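You operate a simulated robot arm through the tools that you are given. There is no shell and no other tool.

The job below is to be done with a simulated robot arm. You get a single attempt, and the scene is never put back.

Task
Stir the open pot till its skin is gone, then glue the insole's heel.
Fine: use the white stirrer and the yellow brush, put them back and close the pot.

Only the result counts: the job must be done as asked and must still hold three seconds after the hand-in. Knocking over, shifting, dropping, spilling or breaking anything else fails it.

Robot
A 6-joint arm with a four-finger gripper, fixed in place. Base frame: the origin is on the floor under the middle of its stand, x ahead of it, y to its left, z up; the work surface is at about z = 90. Units: cm, degrees, N and s.
It reaches about 101.2 cm from its shoulder. Its first joint turns from -166.0 to 166.0 degrees. Payload 3.43 kg.
The tool frame sits at the grasp point between the pads (the TCP): z along the fingers, y along the line on which they close. The tips reach 3 cm beyond it. The gripper opens to 12 cm; its body begins 8.5 cm behind the TCP.
Orientation is that of the tool frame in the base frame, as a unit quaternion [x, y, z, w]. With the fingers straight down and closing along the base's y, the tool's x points along the base's -x, its y along +y and its z along -z.

Tools
- The arm moves only by the tool arm_command. Its argument "deltas" is a list of rows, each a list of 7 numbers: the shift along the base's x, y, z in units of 500 mm (1.0 is 500 mm), then the turn, a rotation vector about the base's x, y, z in units of 120 degrees (1.0 is 120 degrees), then the gripper command, from -1 (shut) to 1 (fully open), values between in proportion. In form: [[dx, dy, dz, ax, ay, az, jaw], ...]. A call has 1 to 20 rows; each row is the pose to reach, as a shift and turn from the pose commanded when the call began. A call with a number of a shift or a turn outside -1 to 1 is refused whole. Each row takes 0.2 s and may step no farther than 5 cm and 8.6 degrees from the row before; otherwise, or with a gripper value out of range, the whole call is refused. A pose out of reach is approached as far as the arm can. The call stops where the force on the tool passes 40 N (or 10 N more than at its start, if that is more) or the arm is blocked; 0.2 s more then pass. The fingers move at their own pace (about 13.62 cm/s each) and stop on an object; they squeeze with about 43 N. The grip force told is the motor's: it shows also when the fingers shut on nothing. Time passes only in rows, and 0.2 s behind the last, so rows that repeat a pose let the fingers close. It gives the time, the measured TCP pose, the force on the tool (base axes), the opening and the grip force at its end, in the units of the frame above (readings bear some noise), with the torque about the TCP (base axes, N m) and any sound that the robot's microphone picked up, and new pictures: "pictures" is both (left out), scene, wrist or none.
- Cameras (640 x 400 px; columns grow to the right, rows downward): "scene" is fixed at [39.95, -50.04, 173.12]; the picture's right is [0.55, -0.84, 0.00], its down [-0.71, -0.46, -0.53] and it looks along [0.44, 0.29, -0.85] (base axes); focal length 312 px, centre (320, 200). "wrist" rides on the gripper at [7.2, -1.7, -12] in the tool frame; the picture's right is [0.23, 0.97, 0.00], its down [-0.81, 0.19, -0.55] and it looks along [-0.54, 0.13, 0.83] (tool axes); focal length 275 px, centre (320, 200). There is no depth. A picture from a camera that has moved, and an enlarged one, comes with that camera's place and axes in the base frame and with its lens.
- close_up(camera, box): a new picture of the part [left, top, right, bottom] of that camera's present view, enlarged. No time passes.
- finish_job(): hands the job in; it is judged then, once.

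Nothing tells you positions but the pictures and the camera data. Unless the task says otherwise, let go and move clear before handing in.

The tools are called after "Emit:" as name(argument=value, ...) on one line, values as JSON. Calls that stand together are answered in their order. arm_command: Moves the arm, as the interface text tells. Its arguments: {"type":"object","properties":{"deltas":{"type":"array","items":{"type":"array","items":{"type":"number"}}},"pictures":{"type":"string","enum":["both","scene","wrist","none"]}},"required":["deltas"]} The other tools are called the same way: close_up (camera, box) takes an enlarged picture of a part of a camera's view; finish_job () hands the job in.

At the start:

```text
time: 0.0
tool_pos: [58.63, -12.08, 130.75]
tcp_rot: [0.0, 1.0, 0.0, -0.001]
ft_force: [0.8, 1.0, 0.6]
wrist_torque: [0.01, -0.01, 0.0]
finger_gap: 12.01
gripper_force: 0.1
```

scene: 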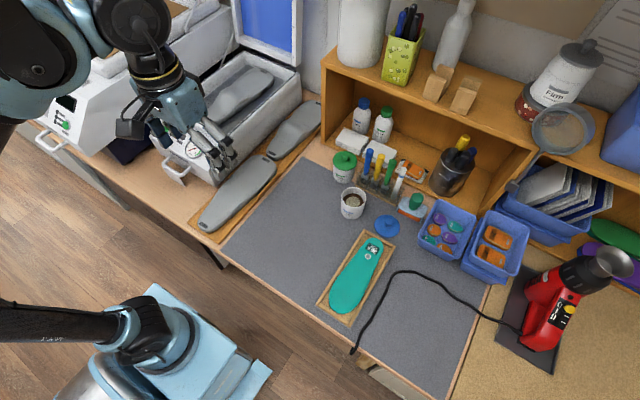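
wrist: 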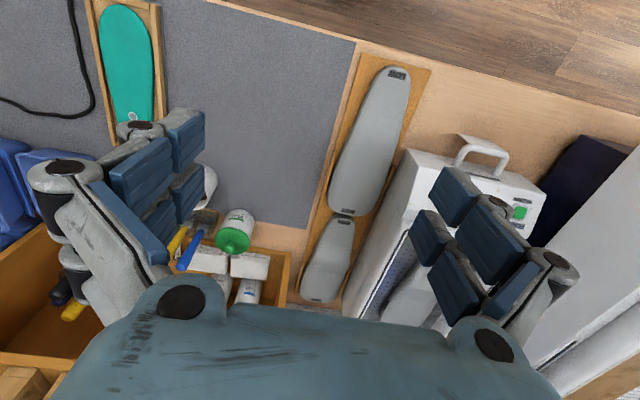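

I see a workbench with an open pot, a blue lid beside it, a rack of tools behind, and a teal insole on a small board. I'll take close-ups first to tell the things apart.

Emit:
close_up(camera="scene", box=[320, 130, 440, 250])

Emit:
close_up(camera="scene", box=[300, 220, 420, 340])

Emit:
close_up(camera="scene", box=[320, 80, 540, 280])

Emit:
close_up(camera="wrist", box=[150, 170, 310, 310])

```text
3.33 times, centred on (380, 190) of scene
camera zoom: at [39.95, -50.04, 173.12], right [0.55, -0.84, 0.0], down [-0.71, -0.46, -0.53], along [0.44, 0.29, -0.85], focal length 1039 px, centre (120, 233)
```

zoom: 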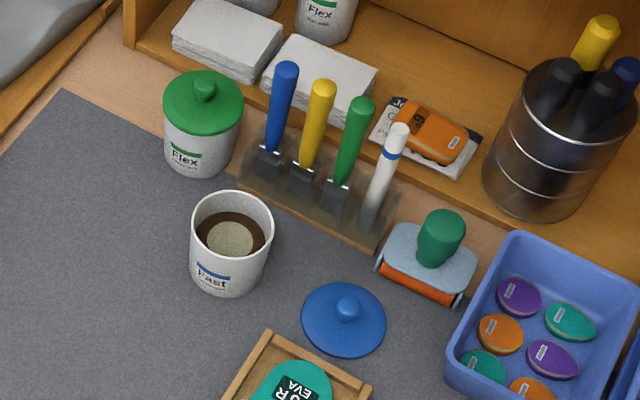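

```text
3.33 times, centred on (360, 280) of scene
camera zoom: at [39.95, -50.04, 173.12], right [0.55, -0.84, 0.0], down [-0.71, -0.46, -0.53], along [0.44, 0.29, -0.85], focal length 1039 px, centre (187, -67)
```

zoom: 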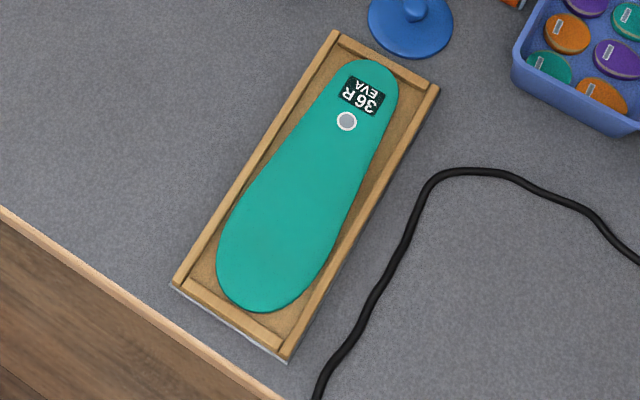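

```text
2.00 times, centred on (430, 180) of scene
camera zoom: at [39.95, -50.04, 173.12], right [0.55, -0.84, 0.0], down [-0.71, -0.46, -0.53], along [0.44, 0.29, -0.85], focal length 624 px, centre (100, 240)
```

zoom: 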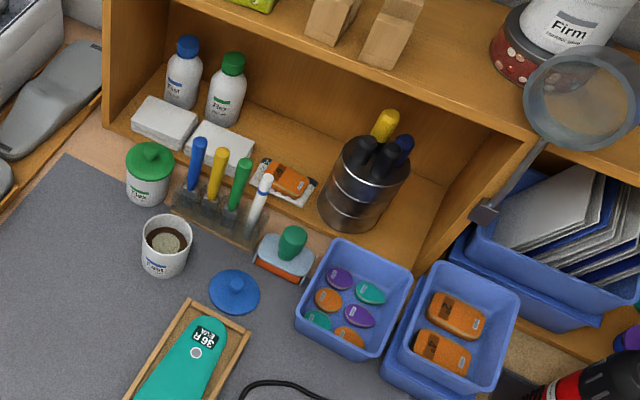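

```text
2.86 times, centred on (230, 240) of wrist
camera zoom: at [51.55, -13.68, 142.82], right [-0.23, 0.97, 0.0], down [0.81, 0.19, 0.55], along [0.54, 0.13, -0.83], focal length 786 px, centre (577, 86)
```

zoom: 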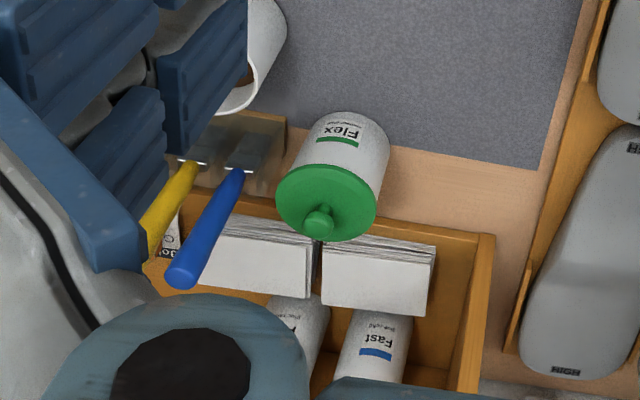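

The bench looks square with the base axes. From the scene view I put the pot near (86,-32), the lid near (86,-43), the rack along y at x≈95, and the insole heel near (77,-43). I'll move over there at height to survey with the wrist camera.

Emit:
arm_command(deltas=[[0.03, -0.07, -0.015, 0, 0, 0, 1], [0.06, -0.14, -0.03, 0, 0, 0, 1], [0.09, -0.21, -0.045, 0, 0, 0, 1], [0.12, -0.28, -0.06, 0, 0, 0, 1], [0.15, -0.35, -0.075, 0, 0, 0, 1], [0.18, -0.42, -0.09, 0, 0, 0, 1], [0.21, -0.49, -0.105, 0, 0, 0, 1], [0.23, -0.56, -0.115, 0, 0, 0, 1], [0.23, -0.56, -0.115, 0, 0, 0, 1]])

```text
time: 2.0
tool_pos: [68.6, -40.06, 125.77]
tcp_rot: [0.001, 1.0, 0.001, 0.005]
ft_force: [-0.1, -0.5, 0.3]
wrist_torque: [-0.02, -0.04, 0.02]
finger_gap: 12.0
gripper_force: 0.2
camera wrist: at [61.24, -41.73, 137.82], right [-0.23, 0.97, 0.0], down [0.8, 0.19, 0.56], along [0.55, 0.13, -0.83], focal length 275 px, centre (320, 200)
```

scene: 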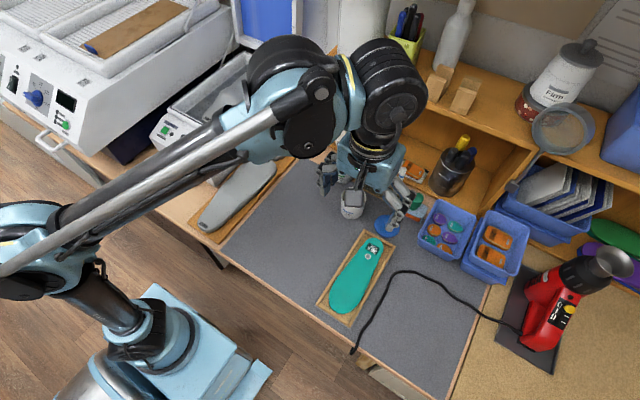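
wrist: 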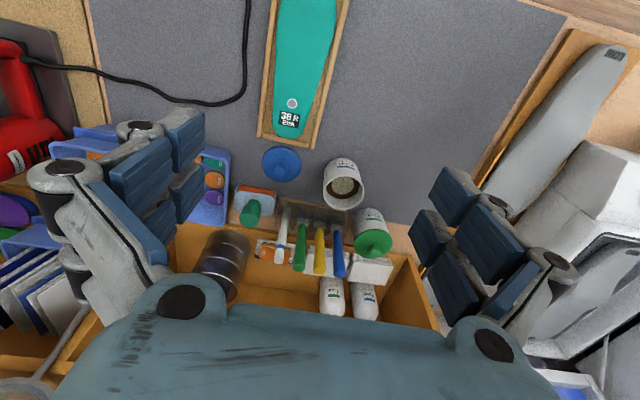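

The survey view is good: rack, pot, lid and insole are all visible between the fingers. Measured x is 1.5 cm short of the command, so I'll hold still to see whether it settles, and zoom in.

Emit:
arm_command(deltas=[[0, 0, 0, 0, 0, 0, 1], [0, 0, 0, 0, 0, 0, 1], [0, 0, 0, 0, 0, 0, 1]], pictures="none")

Emit:
close_up(camera="wrist", box=[220, 130, 420, 290])

Emit:
close_up(camera="wrist", box=[240, 60, 360, 160])

Emit:
close_up(camera="wrist", box=[260, 180, 380, 290])

```text
time: 2.8
tool_pos: [68.58, -40.09, 125.87]
tcp_rot: [0.0, 1.0, 0.0, 0.005]
ft_force: [0.4, 1.0, -0.3]
wrist_torque: [-0.02, -0.02, 0.0]
finger_gap: 12.01
gripper_force: 0.1
```

```text
2.50 times, centred on (320, 210) of wrist
camera zoom: at [61.25, -41.7, 137.83], right [-0.23, 0.97, 0.0], down [0.8, 0.19, 0.56], along [0.55, 0.13, -0.83], focal length 688 px, centre (320, 175)
```

zoom: 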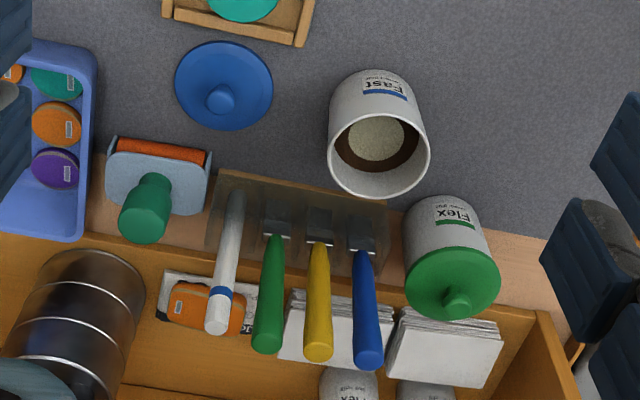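

```text
4.00 times, centred on (300, 110) of wrist
camera zoom: at [61.25, -41.7, 137.83], right [-0.23, 0.97, 0.0], down [0.8, 0.19, 0.56], along [0.55, 0.13, -0.83], focal length 1101 px, centre (400, 560)
```

zoom: 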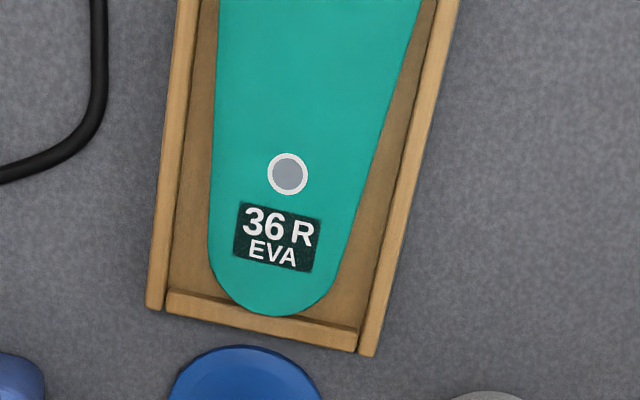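

```text
3.64 times, centred on (320, 235) of wrist
camera zoom: at [61.25, -41.7, 137.83], right [-0.23, 0.97, 0.0], down [0.8, 0.19, 0.56], along [0.55, 0.13, -0.83], focal length 1001 px, centre (320, 73)
```

zoom: 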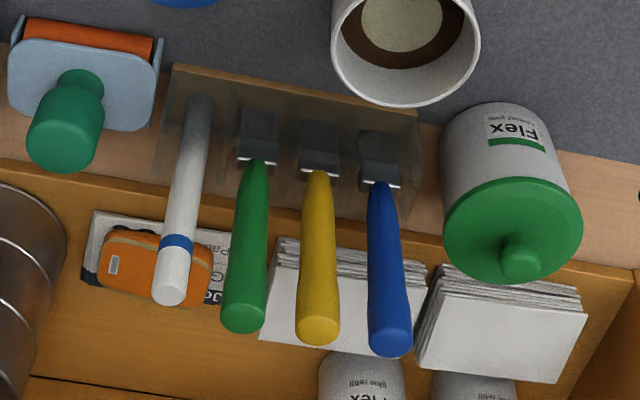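

I have rough rack positions: stirrer y≈-40.5, green -37.2, yellow -33.7, blue -30.3, tops at z≈107, so they stand about 3.4 cm apart. Before gripping in between them I need to see how wide and thick the fingers are.

Emit:
close_up(camera="wrist", box=[20, 90, 220, 310])

Emit:
close_up(camera="wrist", box=[400, 140, 600, 340])

Emit:
close_up(camera="scene", box=[300, 100, 460, 260])

```text
1.82 times, centred on (120, 200) of wrist
camera zoom: at [61.25, -41.7, 137.83], right [-0.23, 0.97, 0.0], down [0.8, 0.19, 0.56], along [0.55, 0.13, -0.83], focal length 500 px, centre (684, 200)
```

zoom: 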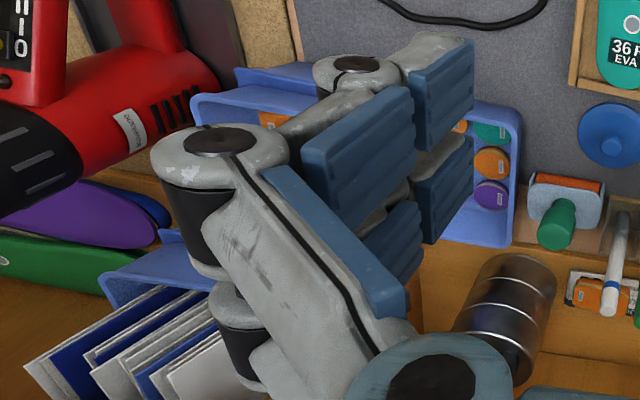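

```text
2.00 times, centred on (500, 240) of wrist
camera zoom: at [61.25, -41.7, 137.83], right [-0.23, 0.97, 0.0], down [0.8, 0.19, 0.56], along [0.55, 0.13, -0.83], focal length 551 px, centre (-40, 120)
```

zoom: 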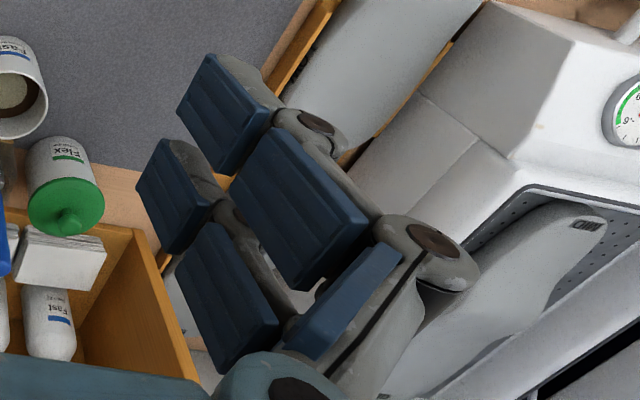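

```text
2.50 times, centred on (380, 180) of scene
camera zoom: at [39.95, -50.04, 173.12], right [0.55, -0.84, 0.0], down [-0.71, -0.46, -0.53], along [0.44, 0.29, -0.85], focal length 780 px, centre (170, 250)
```

zoom: 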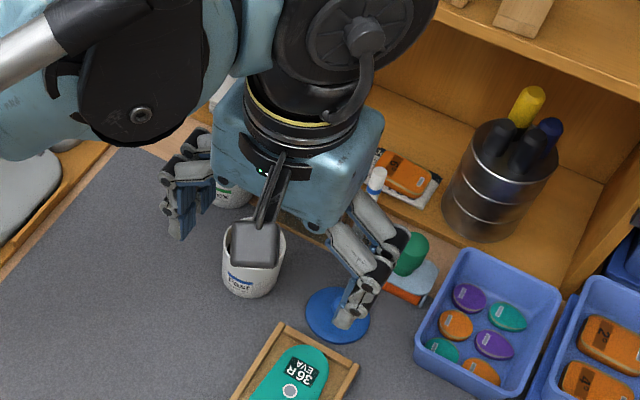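

Each side carries two fingers about 1.9 cm wide, spaced 3 cm, and too thick to fit between handles along y. So I'll turn the gripper 90° to close along x, which straddles one handle without reaching its neighbours. I turn and advance together at a safe height.

Emit:
arm_command(deltas=[[0.02, 0, 0, 0, 0, 0.065, 0.6], [0.05, 0, -0.01, 0, 0, 0.13, 0.3], [0.08, 0, -0.02, 0, 0, 0.195, 0.0], [0.11, 0, -0.03, 0, 0, 0.26, -0.2], [0.14, 0, -0.04, 0, 0, 0.325, -0.2], [0.17, 0, -0.05, 0, 0, 0.39, -0.2], [0.2, 0, -0.06, 0, 0, 0.455, -0.2], [0.23, 0, -0.07, 0, 0, 0.52, -0.2], [0.26, 0, -0.08, 0, 0, 0.585, -0.2], [0.29, 0, -0.09, 0, 0, 0.65, -0.2], [0.32, 0, -0.1, 0, 0, 0.715, -0.2], [0.32, 0, -0.1, 0, 0, 0.75, -0.2], [0.32, 0, -0.1, 0, 0, 0.75, -0.2], [0.32, 0, -0.1, 0, 0, 0.75, -0.2]])

```text
time: 5.8
tool_pos: [84.69, -40.07, 120.58]
tcp_rot: [0.707, -0.707, -0.004, -0.005]
ft_force: [-0.4, -0.7, 0.8]
wrist_torque: [0.01, -0.02, 0.01]
finger_gap: 4.81
gripper_force: 0.0
camera wrist: at [86.36, -47.27, 132.58], right [-0.97, -0.23, 0.0], down [-0.19, 0.8, 0.56], along [-0.13, 0.55, -0.83], focal length 275 px, centre (320, 200)
```

scene: 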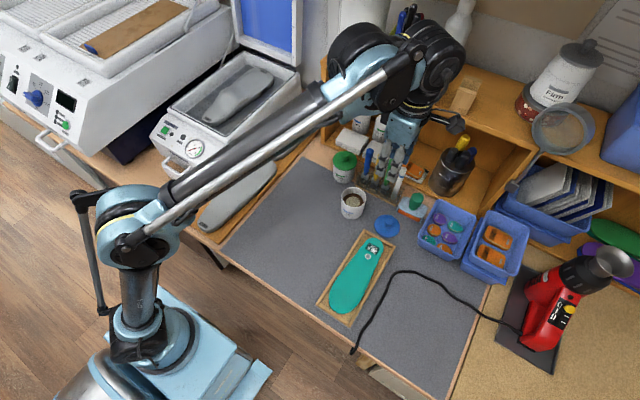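
wrist: 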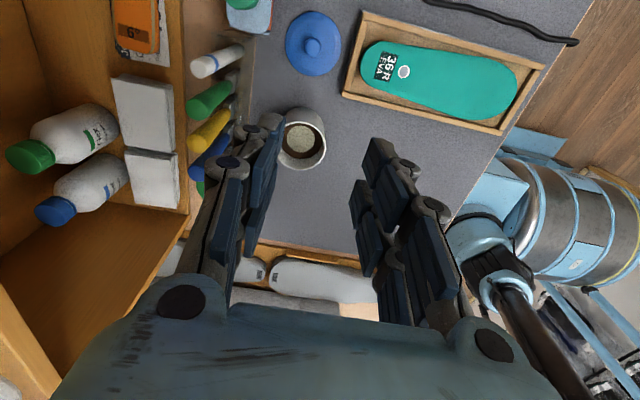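

The turn went well and the fingers are now about 4.8 cm apart. I'll zoom on the rack and pot from this new angle to fix their positions by crossing the two views.

Emit:
close_up(camera="wrist", box=[170, 20, 350, 200])

Emit:
close_up(camera="scene", box=[320, 130, 440, 250])

Emit:
close_up(camera="wrist", box=[330, 0, 560, 140])

```text
2.22 times, centred on (260, 110) of wrist
camera zoom: at [86.36, -47.27, 132.58], right [-0.97, -0.23, 0.0], down [-0.19, 0.8, 0.56], along [-0.13, 0.55, -0.83], focal length 612 px, centre (453, 400)
```

zoom: 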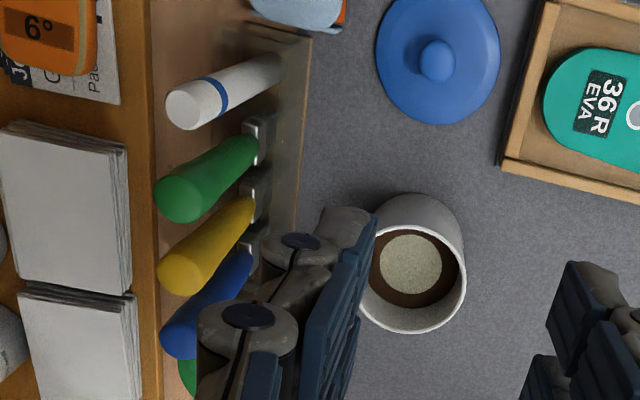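

```text
3.33 times, centred on (380, 190) of scene
camera zoom: at [39.95, -50.04, 173.12], right [0.55, -0.84, 0.0], down [-0.71, -0.46, -0.53], along [0.44, 0.29, -0.85], focal length 1039 px, centre (120, 233)
```

zoom: 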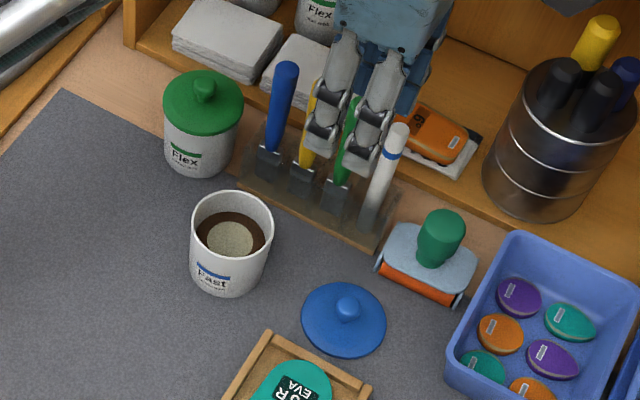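

```text
2.78 times, centred on (445, 70) of wrist
camera zoom: at [86.36, -47.27, 132.58], right [-0.97, -0.23, 0.0], down [-0.19, 0.8, 0.56], along [-0.13, 0.55, -0.83], focal length 766 px, centre (-28, 562)
```

zoom: 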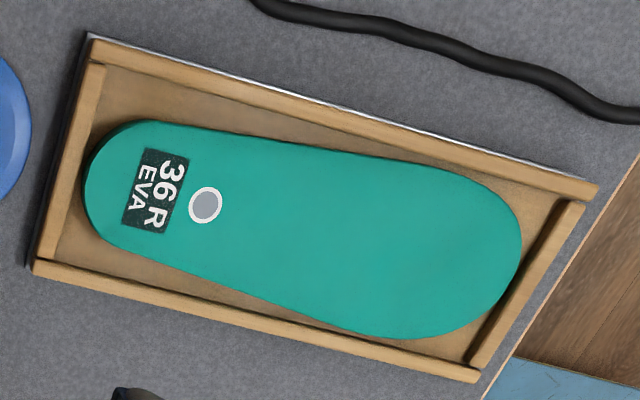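

Crossing the views gives these positions:
- Stirrer at (95.95,-40.55), top z≈105.7.
- Yellow brush at (95.9,-33.6), top z≈106.6.
- Pot at (85.45,-31.65), rim z≈97.
- Lid at (86.1,-43.3).

Next I move above the stirrer, still over the handle tops, and check the alignment.

Emit:
arm_command(deltas=[[0.08, -0.005, -0.03, -0.006, 0, 0, -0.2], [0.16, -0.01, -0.07, -0.006, 0, 0, -0.2], [0.225, -0.0106, -0.13, -0.006, 0, 0, -0.2], [0.225, -0.0106, -0.15, -0.006, 0, 0, -0.2], [0.225, -0.0106, -0.15, -0.006, 0, 0, -0.2]])

```text
time: 7.0
tool_pos: [95.72, -40.51, 113.04]
tcp_rot: [-0.707, 0.707, 0.0, 0.001]
ft_force: [0.6, 0.0, 0.1]
wrist_torque: [0.04, -0.01, 0.0]
finger_gap: 4.8
gripper_force: 0.1
camera wrist: at [97.41, -47.59, 125.14], right [-0.97, -0.23, 0.0], down [-0.19, 0.81, 0.55], along [-0.13, 0.54, -0.83], focal length 275 px, centre (320, 200)
```

scene: 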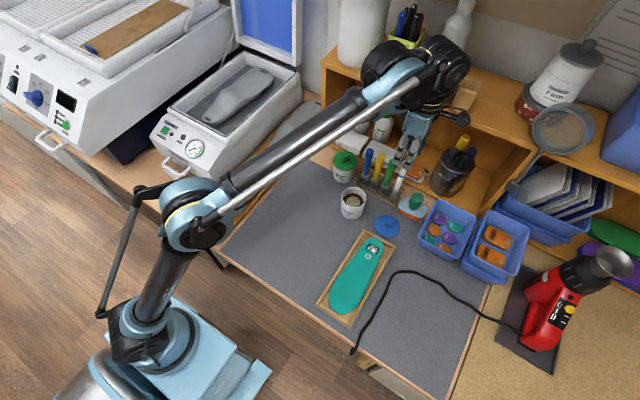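
wrist: 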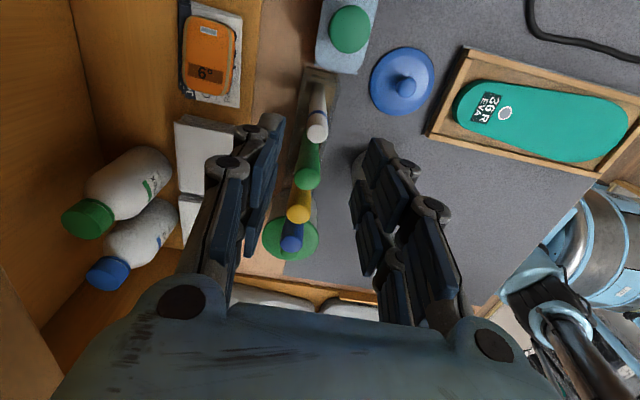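

I'm above the rack with the gripper vertical. I'll zoom on the handles to fine-tune x and y before lowering.

Emit:
close_up(camera="wrist", box=[250, 50, 390, 270])

Emit:
close_up(camera="scene", box=[350, 100, 450, 220])

```text
1.82 times, centred on (320, 160) of wrist
camera zoom: at [97.41, -47.59, 125.14], right [-0.97, -0.23, 0.0], down [-0.19, 0.81, 0.55], along [-0.13, 0.54, -0.83], focal length 500 px, centre (320, 273)
```

zoom: 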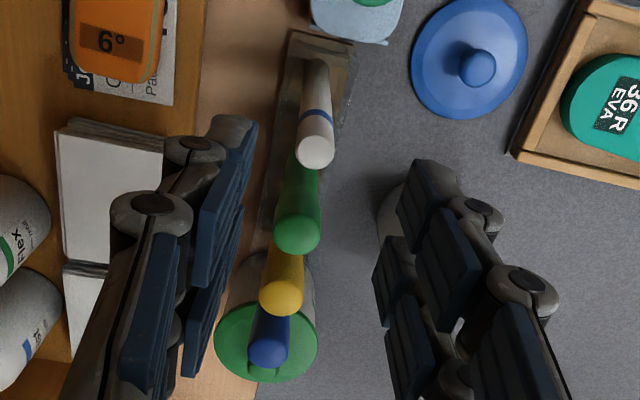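

```text
3.33 times, centred on (400, 160) of scene
camera zoom: at [39.95, -50.04, 173.12], right [0.55, -0.84, 0.0], down [-0.71, -0.46, -0.53], along [0.44, 0.29, -0.85], focal length 1039 px, centre (53, 333)
```

zoom: 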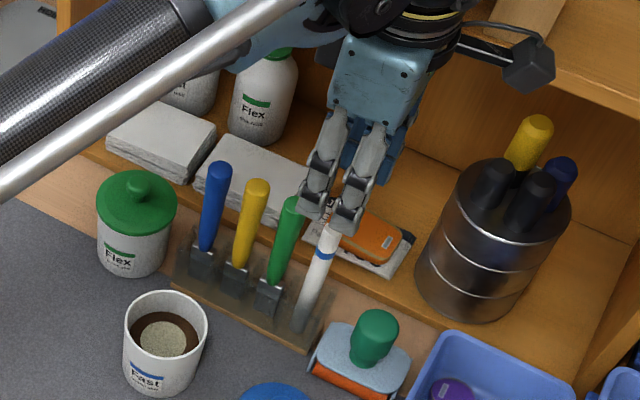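

The stirrer is at about (95.9,-40.6) and the TCP is almost over it. I'll lower with the fingers open so the pads flank the handle in front and behind, then check before closing.

Emit:
arm_command(deltas=[[0.004, -0.002, -0.07, 0, 0, 0, -0.2], [0.004, -0.002, -0.14, 0, 0, 0, -0.2], [0.004, -0.002, -0.204, 0, 0, 0, -0.2], [0.004, -0.002, -0.204, 0, 0, 0, -0.2]])

```text
time: 8.0
tool_pos: [95.84, -40.66, 103.14]
tcp_rot: [0.707, -0.707, 0.0, 0.0]
ft_force: [0.2, 0.6, -0.1]
wrist_torque: [0.01, -0.03, 0.01]
finger_gap: 4.8
gripper_force: 0.0
camera wrist: at [97.51, -47.74, 115.18], right [-0.97, -0.23, 0.0], down [-0.19, 0.81, 0.55], along [-0.13, 0.54, -0.83], focal length 275 px, centre (320, 200)
```

scene: 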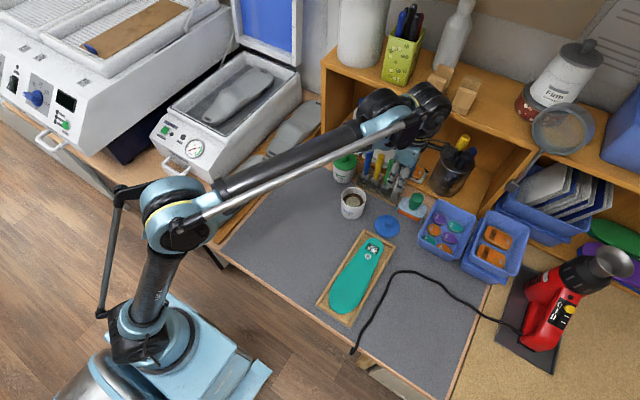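
wrist: 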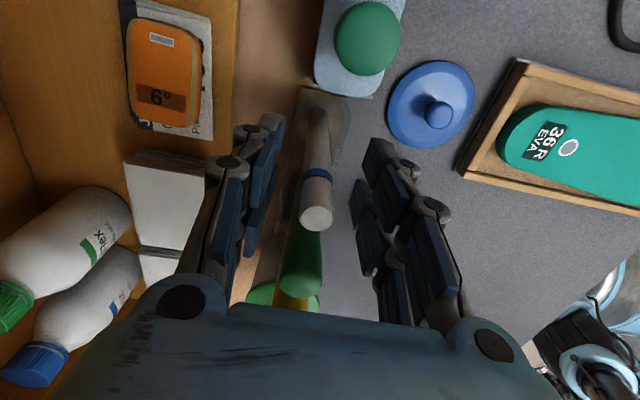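

The handle sits centred between the pads (about 0.1 cm off in x, which I correct). Now I close on it.

Emit:
arm_command(deltas=[[0.002, 0, 0, 0, 0, 0, -0.2], [0.002, 0, 0, 0, 0, 0, -0.6], [0.002, 0, 0, 0, 0, 0, -1], [0.002, 0, 0, 0, 0, 0, -1], [0.002, 0, 0, 0, 0, 0, -1]])

Emit:
close_up(camera="wrist", box=[220, 60, 420, 340])

Emit:
close_up(camera="scene", box=[340, 120, 440, 220])

```text
time: 9.2
tool_pos: [95.91, -40.71, 103.07]
tcp_rot: [0.707, -0.707, 0.0, 0.001]
ft_force: [0.5, 0.5, 0.0]
wrist_torque: [0.03, -0.03, 0.04]
finger_gap: 1.1
gripper_force: 43.4
camera wrist: at [97.66, -47.74, 115.14], right [-0.97, -0.23, 0.0], down [-0.19, 0.81, 0.55], along [-0.13, 0.54, -0.83], focal length 275 px, centre (320, 200)
```

scene: 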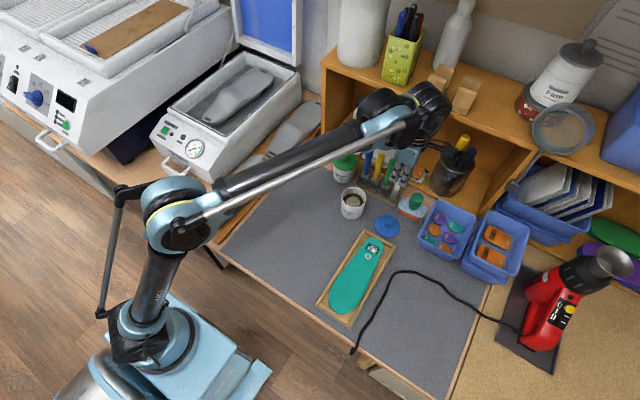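
wrist: 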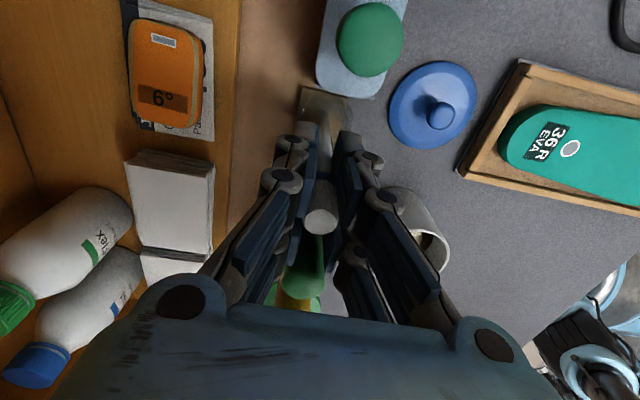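

```text
1.43 times, centred on (320, 200) of wrist
camera zoom: at [97.66, -47.74, 115.14], right [-0.97, -0.23, 0.0], down [-0.19, 0.81, 0.55], along [-0.13, 0.54, -0.83], focal length 393 px, centre (320, 200)
```

zoom: 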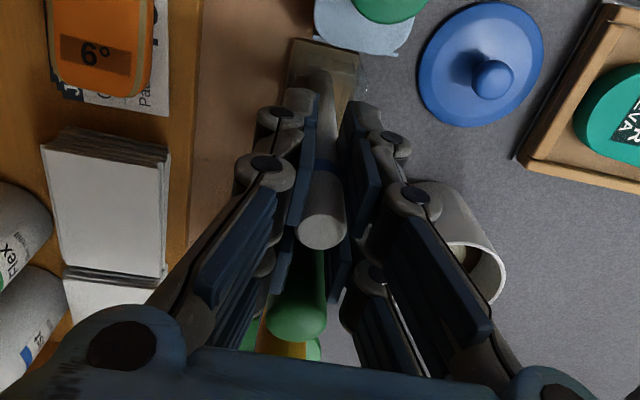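

```text
4.00 times, centred on (390, 170) of scene
camera zoom: at [39.95, -50.04, 173.12], right [0.55, -0.84, 0.0], down [-0.71, -0.46, -0.53], along [0.44, 0.29, -0.85], focal length 1247 px, centre (40, 320)
```

zoom: 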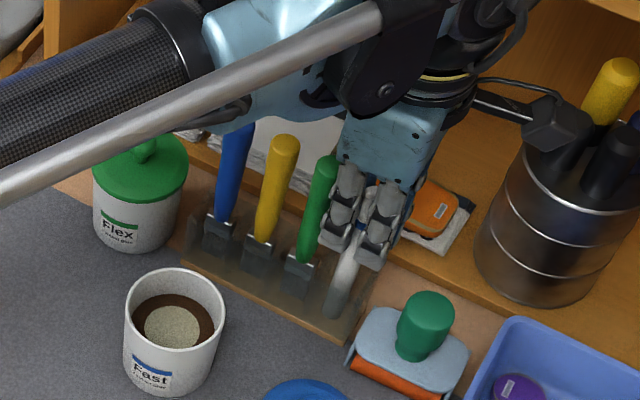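

The stirrer is gripped (gap 1.1 cm at full force). I'll lift it straight out of the rack and look.

Emit:
arm_command(deltas=[[0.002, 0, 0.03, 0, 0, 0, -1], [0.002, 0, 0.07, 0, 0, 0, -1], [0.002, 0, 0.12, 0, 0, 0, -1], [0.002, 0, 0.18, 0, 0, 0, -1], [0.002, 0, 0.24, 0, 0, 0, -1], [0.002, 0, 0.24, 0, 0, 0, -1]])

Emit:
close_up(camera="scene", box=[340, 100, 460, 220])

```text
time: 10.6
tool_pos: [96.08, -40.86, 114.95]
tcp_rot: [0.707, -0.707, 0.0, 0.0]
ft_force: [-0.3, -0.3, -1.0]
wrist_torque: [-0.01, 0.0, 0.0]
finger_gap: 1.04
gripper_force: 43.1
camera wrist: at [97.78, -47.87, 127.03], right [-0.97, -0.23, 0.0], down [-0.19, 0.81, 0.55], along [-0.13, 0.54, -0.83], focal length 275 px, centre (320, 200)
```

scene: 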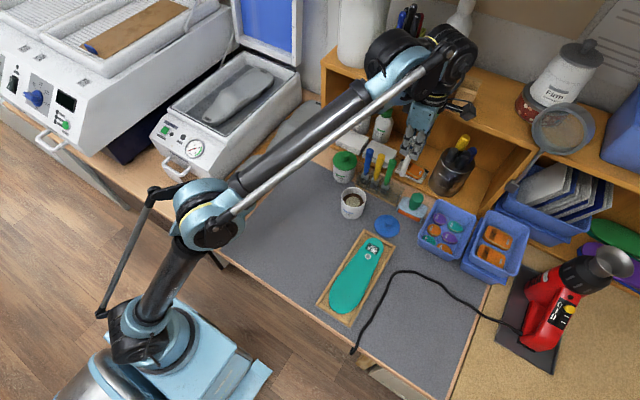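
wrist: 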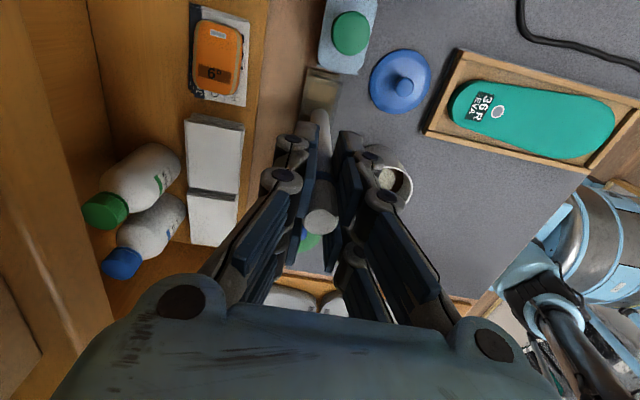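

```text
3.33 times, centred on (400, 160) of scene
camera zoom: at [39.95, -50.04, 173.12], right [0.55, -0.84, 0.0], down [-0.71, -0.46, -0.53], along [0.44, 0.29, -0.85], focal length 1039 px, centre (53, 333)
```

zoom: 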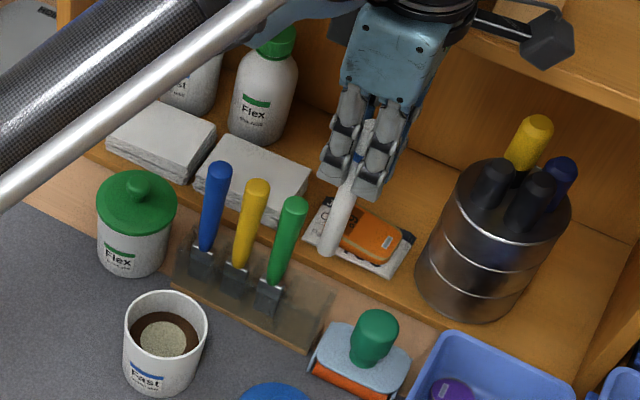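

The stirrer is free; its lower end is 12.45 cm below the TCP. I'll carry it over the pot, moving back from the rack first and then sideways.

Emit:
arm_command(deltas=[[-0.06, 0, 0, 0, 0, 0, -1], [-0.12, 0, 0, 0, 0, 0, -1], [-0.17, 0.02, 0, 0, 0, 0, -1], [-0.205, 0.07, 0, 0, 0, 0, -1], [-0.212, 0.13, 0, 0, 0, 0, -1], [-0.212, 0.184, 0, 0, 0, 0, -1], [-0.212, 0.184, 0, 0, 0, 0, -1], [-0.212, 0.184, 0, 0, 0, 0, -1]])

Emit:
close_up(camera="scene", box=[300, 120, 420, 240])

Emit:
close_up(camera="wrist", box=[240, 80, 440, 280])

```text
time: 12.4
tool_pos: [85.54, -31.36, 114.93]
tcp_rot: [0.708, -0.707, 0.0, 0.0]
ft_force: [1.1, 0.3, 0.2]
wrist_torque: [0.01, 0.01, -0.03]
finger_gap: 1.07
gripper_force: 42.7
camera wrist: at [87.2, -38.44, 127.04], right [-0.97, -0.23, 0.0], down [-0.19, 0.81, 0.55], along [-0.13, 0.54, -0.83], focal length 275 px, centre (320, 200)
```

scene: 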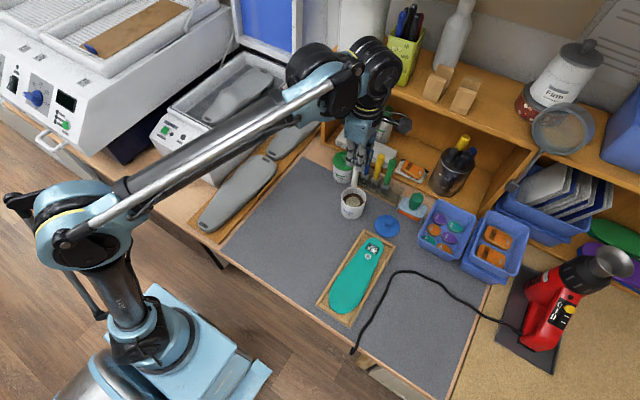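
wrist: 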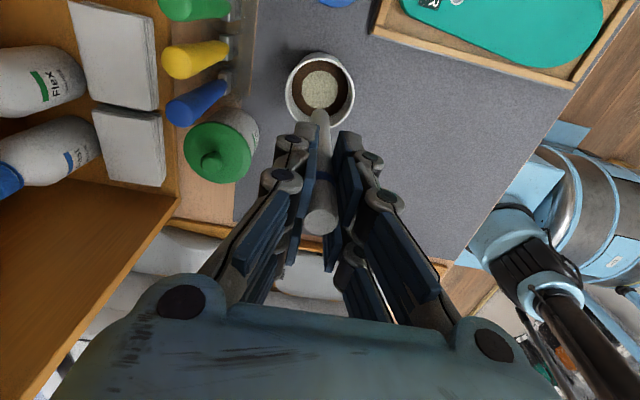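

```text
3.33 times, centred on (360, 180) of scene
camera zoom: at [39.95, -50.04, 173.12], right [0.55, -0.84, 0.0], down [-0.71, -0.46, -0.53], along [0.44, 0.29, -0.85], focal length 1039 px, centre (187, 267)
```

zoom: 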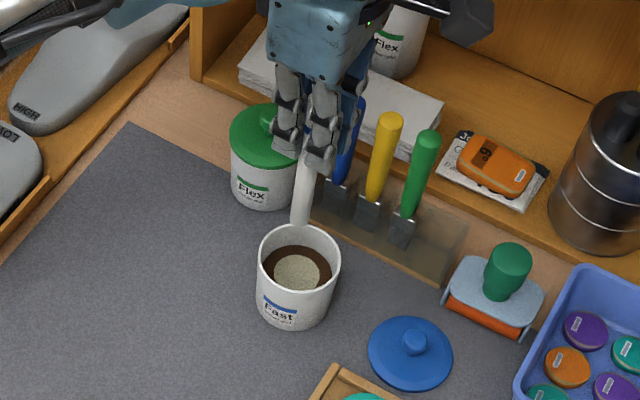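

```text
2.00 times, centred on (340, 180) of wrist
camera zoom: at [87.2, -38.44, 127.04], right [-0.97, -0.23, 0.0], down [-0.19, 0.81, 0.55], along [-0.13, 0.54, -0.83], focal length 551 px, centre (280, 240)
```

zoom: 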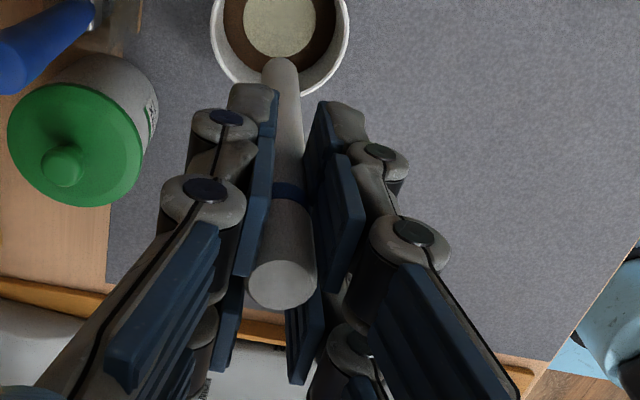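

The stirrer hangs just beyond the pot centre. I'll zoom on the pot to get its centre precisely before going in.

Emit:
close_up(camera="wrist", box=[270, 40, 370, 140])

Emit:
close_up(camera="scene", box=[320, 150, 390, 230])

```text
4.00 times, centred on (320, 90) of wrist
camera zoom: at [87.2, -38.44, 127.04], right [-0.97, -0.23, 0.0], down [-0.19, 0.81, 0.55], along [-0.13, 0.54, -0.83], focal length 1101 px, centre (320, 640)
```

zoom: 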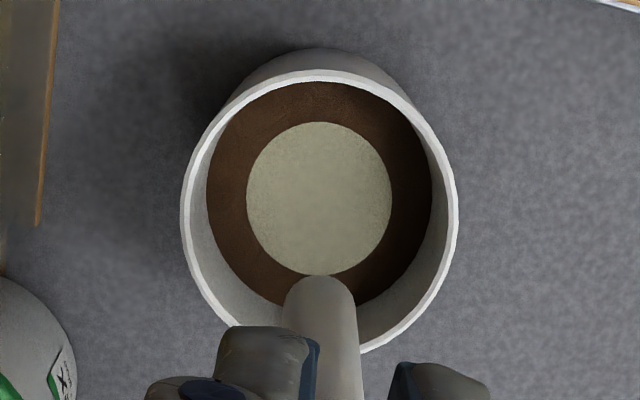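

```text
5.00 times, centred on (355, 190) of scene
camera zoom: at [39.95, -50.04, 173.12], right [0.55, -0.84, 0.0], down [-0.71, -0.46, -0.53], along [0.44, 0.29, -0.85], focal length 1559 px, centre (145, 250)
```

zoom: 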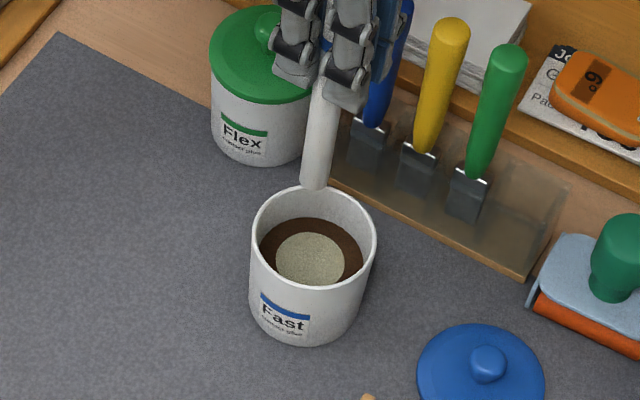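

Pot centre is about (85.58,-31.85), rim z≈96.7, with the glue surface shallow near z≈92.6. I'll lower the stirrer in the middle until its end is about 0.9 cm below the surface.

Emit:
arm_command(deltas=[[0.001, -0.0098, -0.02, 0, 0, 0, -1], [0.001, -0.0098, -0.07, 0, 0, 0, -1], [0.001, -0.0098, -0.12, 0, 0, 0, -1], [0.001, -0.0098, -0.16, 0, 0, 0, -1], [0.001, -0.0098, -0.19, 0, 0, 0, -1], [0.001, -0.0098, -0.205, 0, 0, 0, -1], [0.001, -0.0098, -0.216, 0, 0, 0, -1], [0.001, -0.0098, -0.216, 0, 0, 0, -1]])

Emit:
close_up(camera="wrist", box=[240, 60, 420, 240])

Emit:
close_up(camera="scene", box=[320, 150, 390, 230])

```text
time: 13.6
tool_pos: [84.51, -31.84, 107.2]
tcp_rot: [-0.706, 0.708, -0.004, 0.005]
ft_force: [2.8, 0.1, -2.0]
wrist_torque: [0.06, 0.24, 0.0]
finger_gap: 1.1
gripper_force: 43.7
stopped in row 5: the force on the tool passed its limit at 45 N (the readings are from after the stop); the commanded pose is now the measured one
camera wrist: at [85.94, -38.95, 119.41], right [-0.97, -0.23, -0.01], down [-0.2, 0.81, 0.55], along [-0.12, 0.54, -0.84], focal length 275 px, centre (320, 200)
```

scene: 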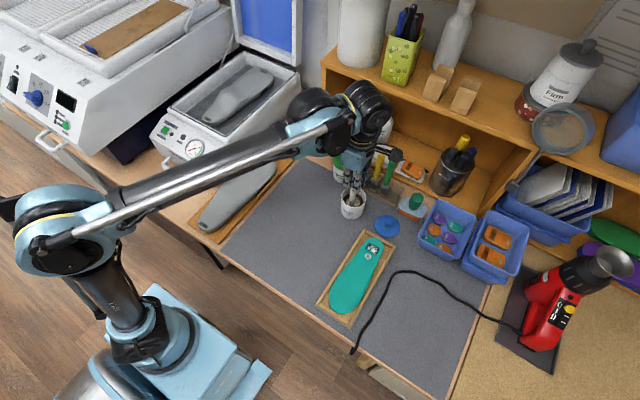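
wrist: 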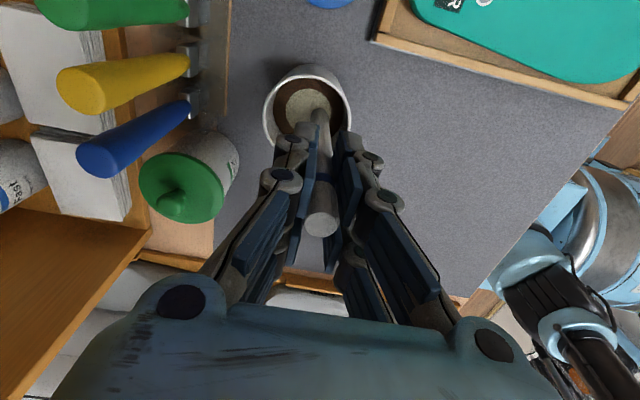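

```text
2.22 times, centred on (330, 150) of wrist
camera zoom: at [85.94, -38.95, 119.41], right [-0.97, -0.23, -0.01], down [-0.2, 0.81, 0.55], along [-0.12, 0.54, -0.84], focal length 612 px, centre (298, 311)
```

zoom: 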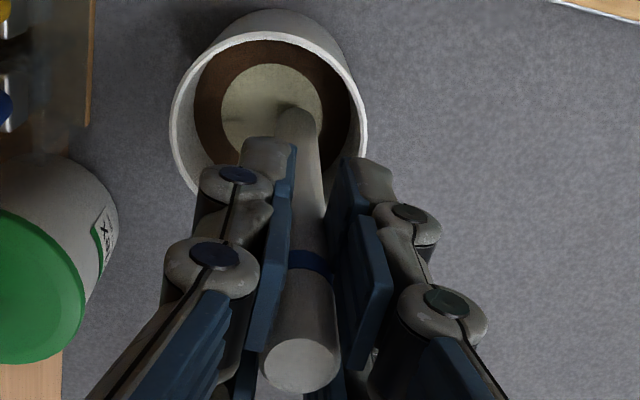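

```text
5.00 times, centred on (355, 190) of scene
camera zoom: at [39.95, -50.04, 173.12], right [0.55, -0.84, 0.0], down [-0.71, -0.46, -0.53], along [0.44, 0.29, -0.85], focal length 1559 px, centre (145, 250)
```

zoom: 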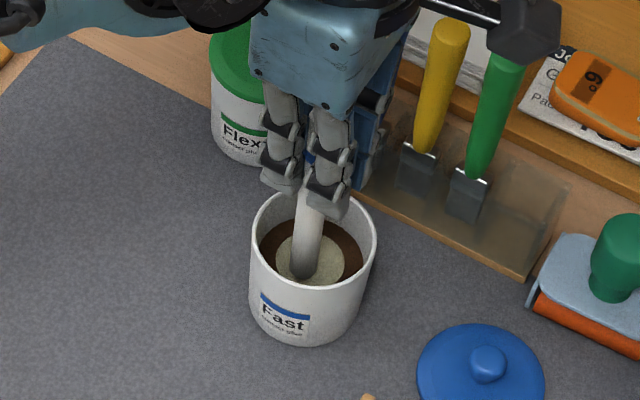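

The move stopped at 45 N as the tip met the skin at z≈94, and the pot has not shifted. The command was reset to the measured pose, and the arm's standing offset of about (-1.5, 0, +0.6) cm then moved it slightly. I'll raise a little, recentre and straighten, then push in gently.

Emit:
arm_command(deltas=[[0.0, 0, 0.01, 0, 0, 0, -1], [0.0, 0, 0.01, -0.006, 0, 0, -1], [0.01, 0, 0.01, -0.006, 0, 0, -1], [0.02, 0, 0.01, -0.006, 0, 0, -1], [0.02, 0, 0.01, -0.006, 0, 0, -1], [0.02, 0, 0.01, -0.006, 0, 0, -1]])

Emit:
close_up(camera="wrist", box=[240, 60, 420, 240])

Emit:
close_up(camera="scene", box=[320, 150, 390, 230])

```text
time: 15.0
tool_pos: [85.49, -31.77, 107.79]
tcp_rot: [-0.707, 0.707, -0.01, 0.0]
ft_force: [-0.1, 0.5, 0.4]
wrist_torque: [-0.02, -0.01, -0.03]
finger_gap: 1.1
gripper_force: 43.1
camera wrist: at [86.94, -38.68, 120.04], right [-0.97, -0.23, -0.01], down [-0.2, 0.82, 0.54], along [-0.12, 0.53, -0.84], focal length 275 px, centre (320, 200)
```

scene: 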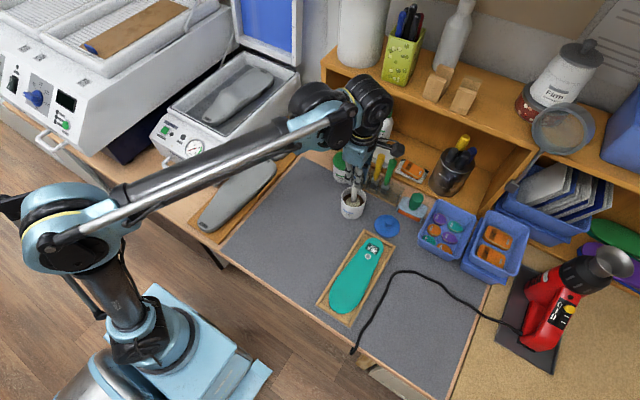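
wrist: 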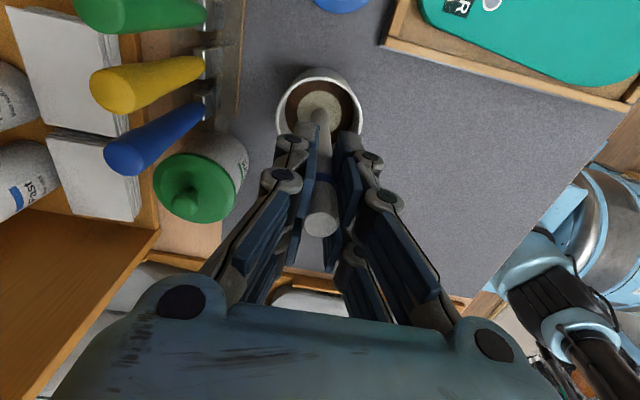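

```text
2.22 times, centred on (330, 150) of wrist
camera zoom: at [86.94, -38.68, 120.04], right [-0.97, -0.23, -0.01], down [-0.2, 0.82, 0.54], along [-0.12, 0.53, -0.84], focal length 612 px, centre (298, 311)
```

zoom: 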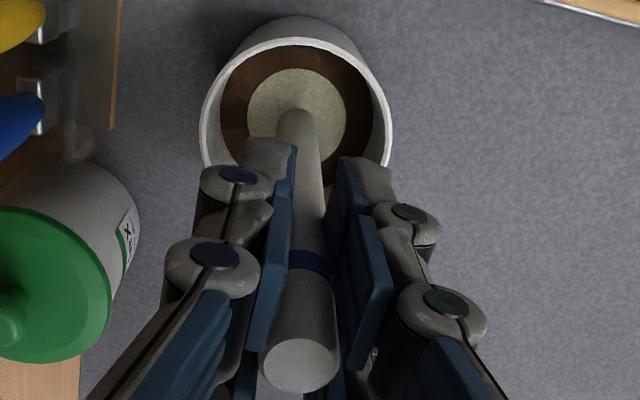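

```text
5.00 times, centred on (355, 190) of scene
camera zoom: at [39.95, -50.04, 173.12], right [0.55, -0.84, 0.0], down [-0.71, -0.46, -0.53], along [0.44, 0.29, -0.85], focal length 1559 px, centre (145, 250)
```

zoom: 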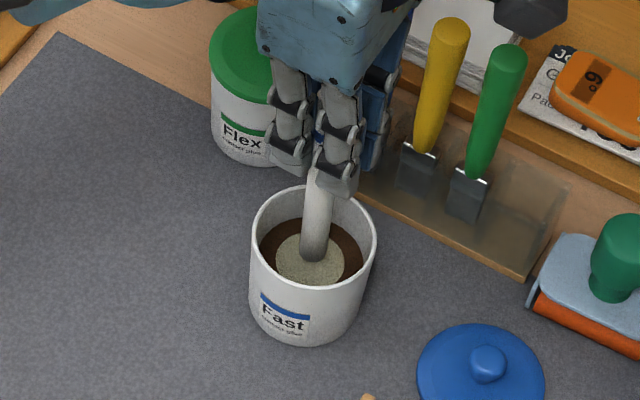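

The tool follows small commands accurately now. I'll straighten the small tilt and lower slowly (about 1.3 cm/s) through the skin, watching the force.

Emit:
arm_command(deltas=[[0.001, -0.001, 0, 0.0067, 0.0067, 0, -1], [0.001, -0.001, -0.006, 0.0067, 0.0067, 0, -1], [0.001, -0.001, -0.012, 0.0067, 0.0067, 0, -1], [0.001, -0.001, -0.017, 0.0067, 0.0067, 0, -1], [0.001, -0.001, -0.022, 0.0067, 0.0067, 0, -1], [0.001, -0.001, -0.027, 0.0067, 0.0067, 0, -1], [0.001, -0.001, -0.032, 0.0067, 0.0067, 0, -1], [0.001, -0.001, -0.037, 0.0067, 0.0067, 0, -1], [0.001, -0.001, -0.037, 0.0067, 0.0067, 0, -1]])

Emit:
close_up(camera="wrist", box=[240, 60, 420, 240])

Emit:
close_up(camera="scene", box=[320, 150, 390, 230])

```text
time: 16.6
tool_pos: [84.17, -31.79, 107.27]
tcp_rot: [-0.706, 0.708, -0.004, 0.004]
ft_force: [2.0, 1.3, -2.8]
wrist_torque: [0.05, 0.25, -0.03]
finger_gap: 1.07
gripper_force: 43.0
stopped in row 8: the force on the tool passed its limit at 43 N (the readings are from after the stop); the commanded pose is now the measured one
camera wrist: at [85.68, -38.92, 119.38], right [-0.97, -0.23, -0.01], down [-0.2, 0.81, 0.55], along [-0.12, 0.54, -0.83], focal length 275 px, centre (320, 200)
```

scene: 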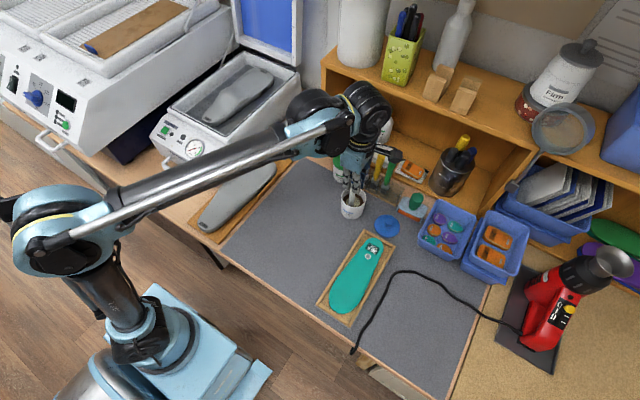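
wrist: 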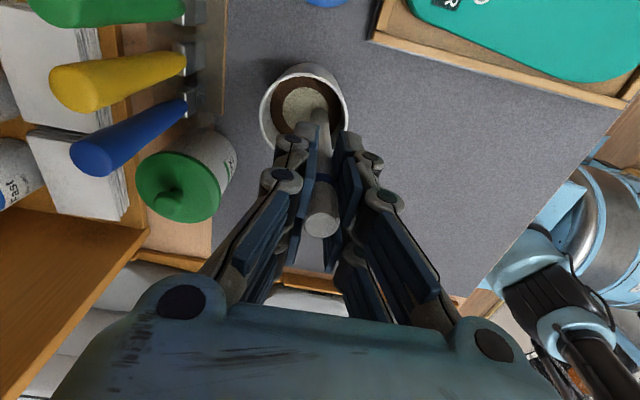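

```text
2.22 times, centred on (330, 150) of wrist
camera zoom: at [85.68, -38.92, 119.38], right [-0.97, -0.23, -0.01], down [-0.2, 0.81, 0.55], along [-0.12, 0.54, -0.83], focal length 612 px, centre (298, 311)
```

zoom: 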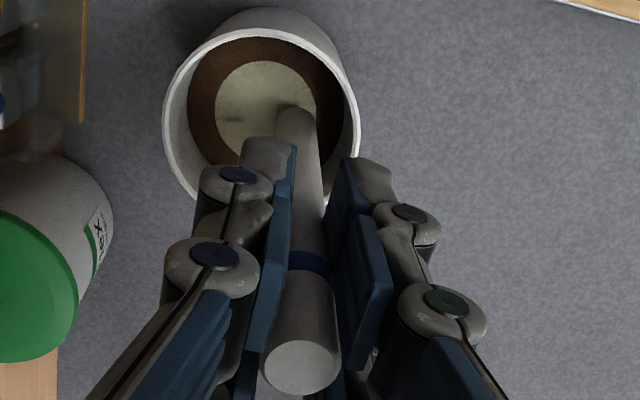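

```text
5.00 times, centred on (355, 190) of scene
camera zoom: at [39.95, -50.04, 173.12], right [0.55, -0.84, 0.0], down [-0.71, -0.46, -0.53], along [0.44, 0.29, -0.85], focal length 1559 px, centre (145, 250)
```

zoom: 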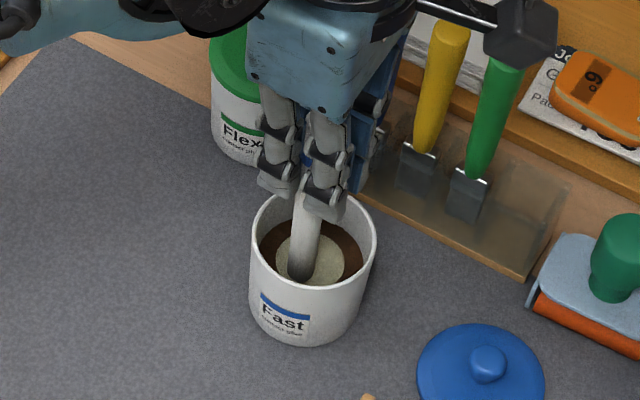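

The surface itself is firm at about z 94, so the stirrer can't be pressed down; I'll stir at skin level instead. First I recentre and straighten again just above the skin.

Emit:
arm_command(deltas=[[0.0, 0, 0.004, 0, 0.0054, 0, -1], [0.014, 0, 0.004, 0, 0.0054, 0, -1], [0.028, 0, 0.004, 0, 0.0054, 0, -1], [0.028, 0, 0.004, 0, 0.0054, 0, -1], [0.028, 0, 0.004, 0, 0.0054, 0, -1]], pictures="none")

Emit:
close_up(camera="scene", box=[320, 150, 390, 230])

Emit:
close_up(camera="wrist", box=[270, 60, 370, 140])

```text
time: 17.8
tool_pos: [85.6, -31.91, 107.61]
tcp_rot: [-0.707, 0.707, 0.0, 0.001]
ft_force: [0.3, 0.0, -1.1]
wrist_torque: [0.0, -0.01, 0.0]
finger_gap: 1.08
gripper_force: 42.8
```

```text
5.00 times, centred on (355, 190) of scene
camera zoom: at [39.95, -50.04, 173.12], right [0.55, -0.84, 0.0], down [-0.71, -0.46, -0.53], along [0.44, 0.29, -0.85], focal length 1559 px, centre (145, 250)
```

zoom: 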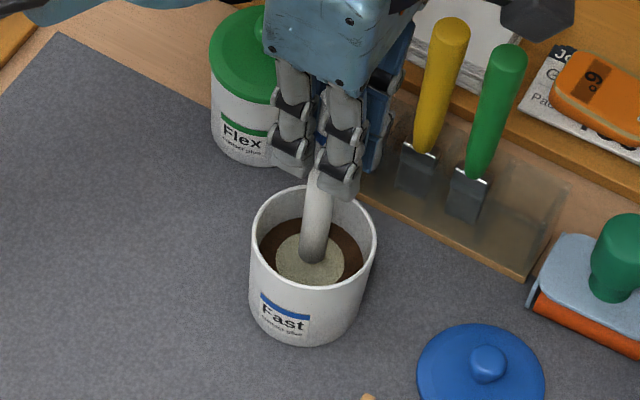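

```text
5.00 times, centred on (320, 100) of wrist
camera zoom: at [87.17, -38.94, 119.73], right [-0.97, -0.23, 0.0], down [-0.19, 0.81, 0.55], along [-0.13, 0.54, -0.83], focal length 1376 px, centre (320, 700)
```

zoom: 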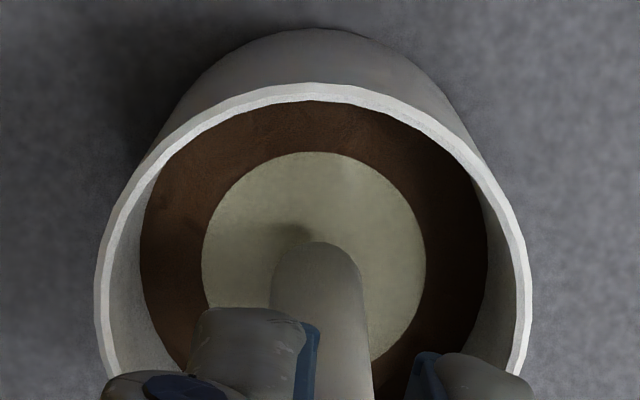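

Centred and upright at (85.6,-31.9), with the tip just above the skin. I'll probe down in small steps and read the force at each to find how the surface behaves.

Emit:
arm_command(deltas=[[0, 0, -0.006, 0, 0, 0, -1], [0, 0, -0.012, 0, 0, 0, -1], [0, 0, -0.012, 0, 0, 0, -1]], pictures="none")

```text
time: 18.6
tool_pos: [85.49, -31.87, 107.02]
tcp_rot: [0.707, -0.707, 0.001, -0.001]
ft_force: [-0.2, 0.1, -1.0]
wrist_torque: [0.02, 0.02, -0.03]
finger_gap: 1.07
gripper_force: 43.3
```

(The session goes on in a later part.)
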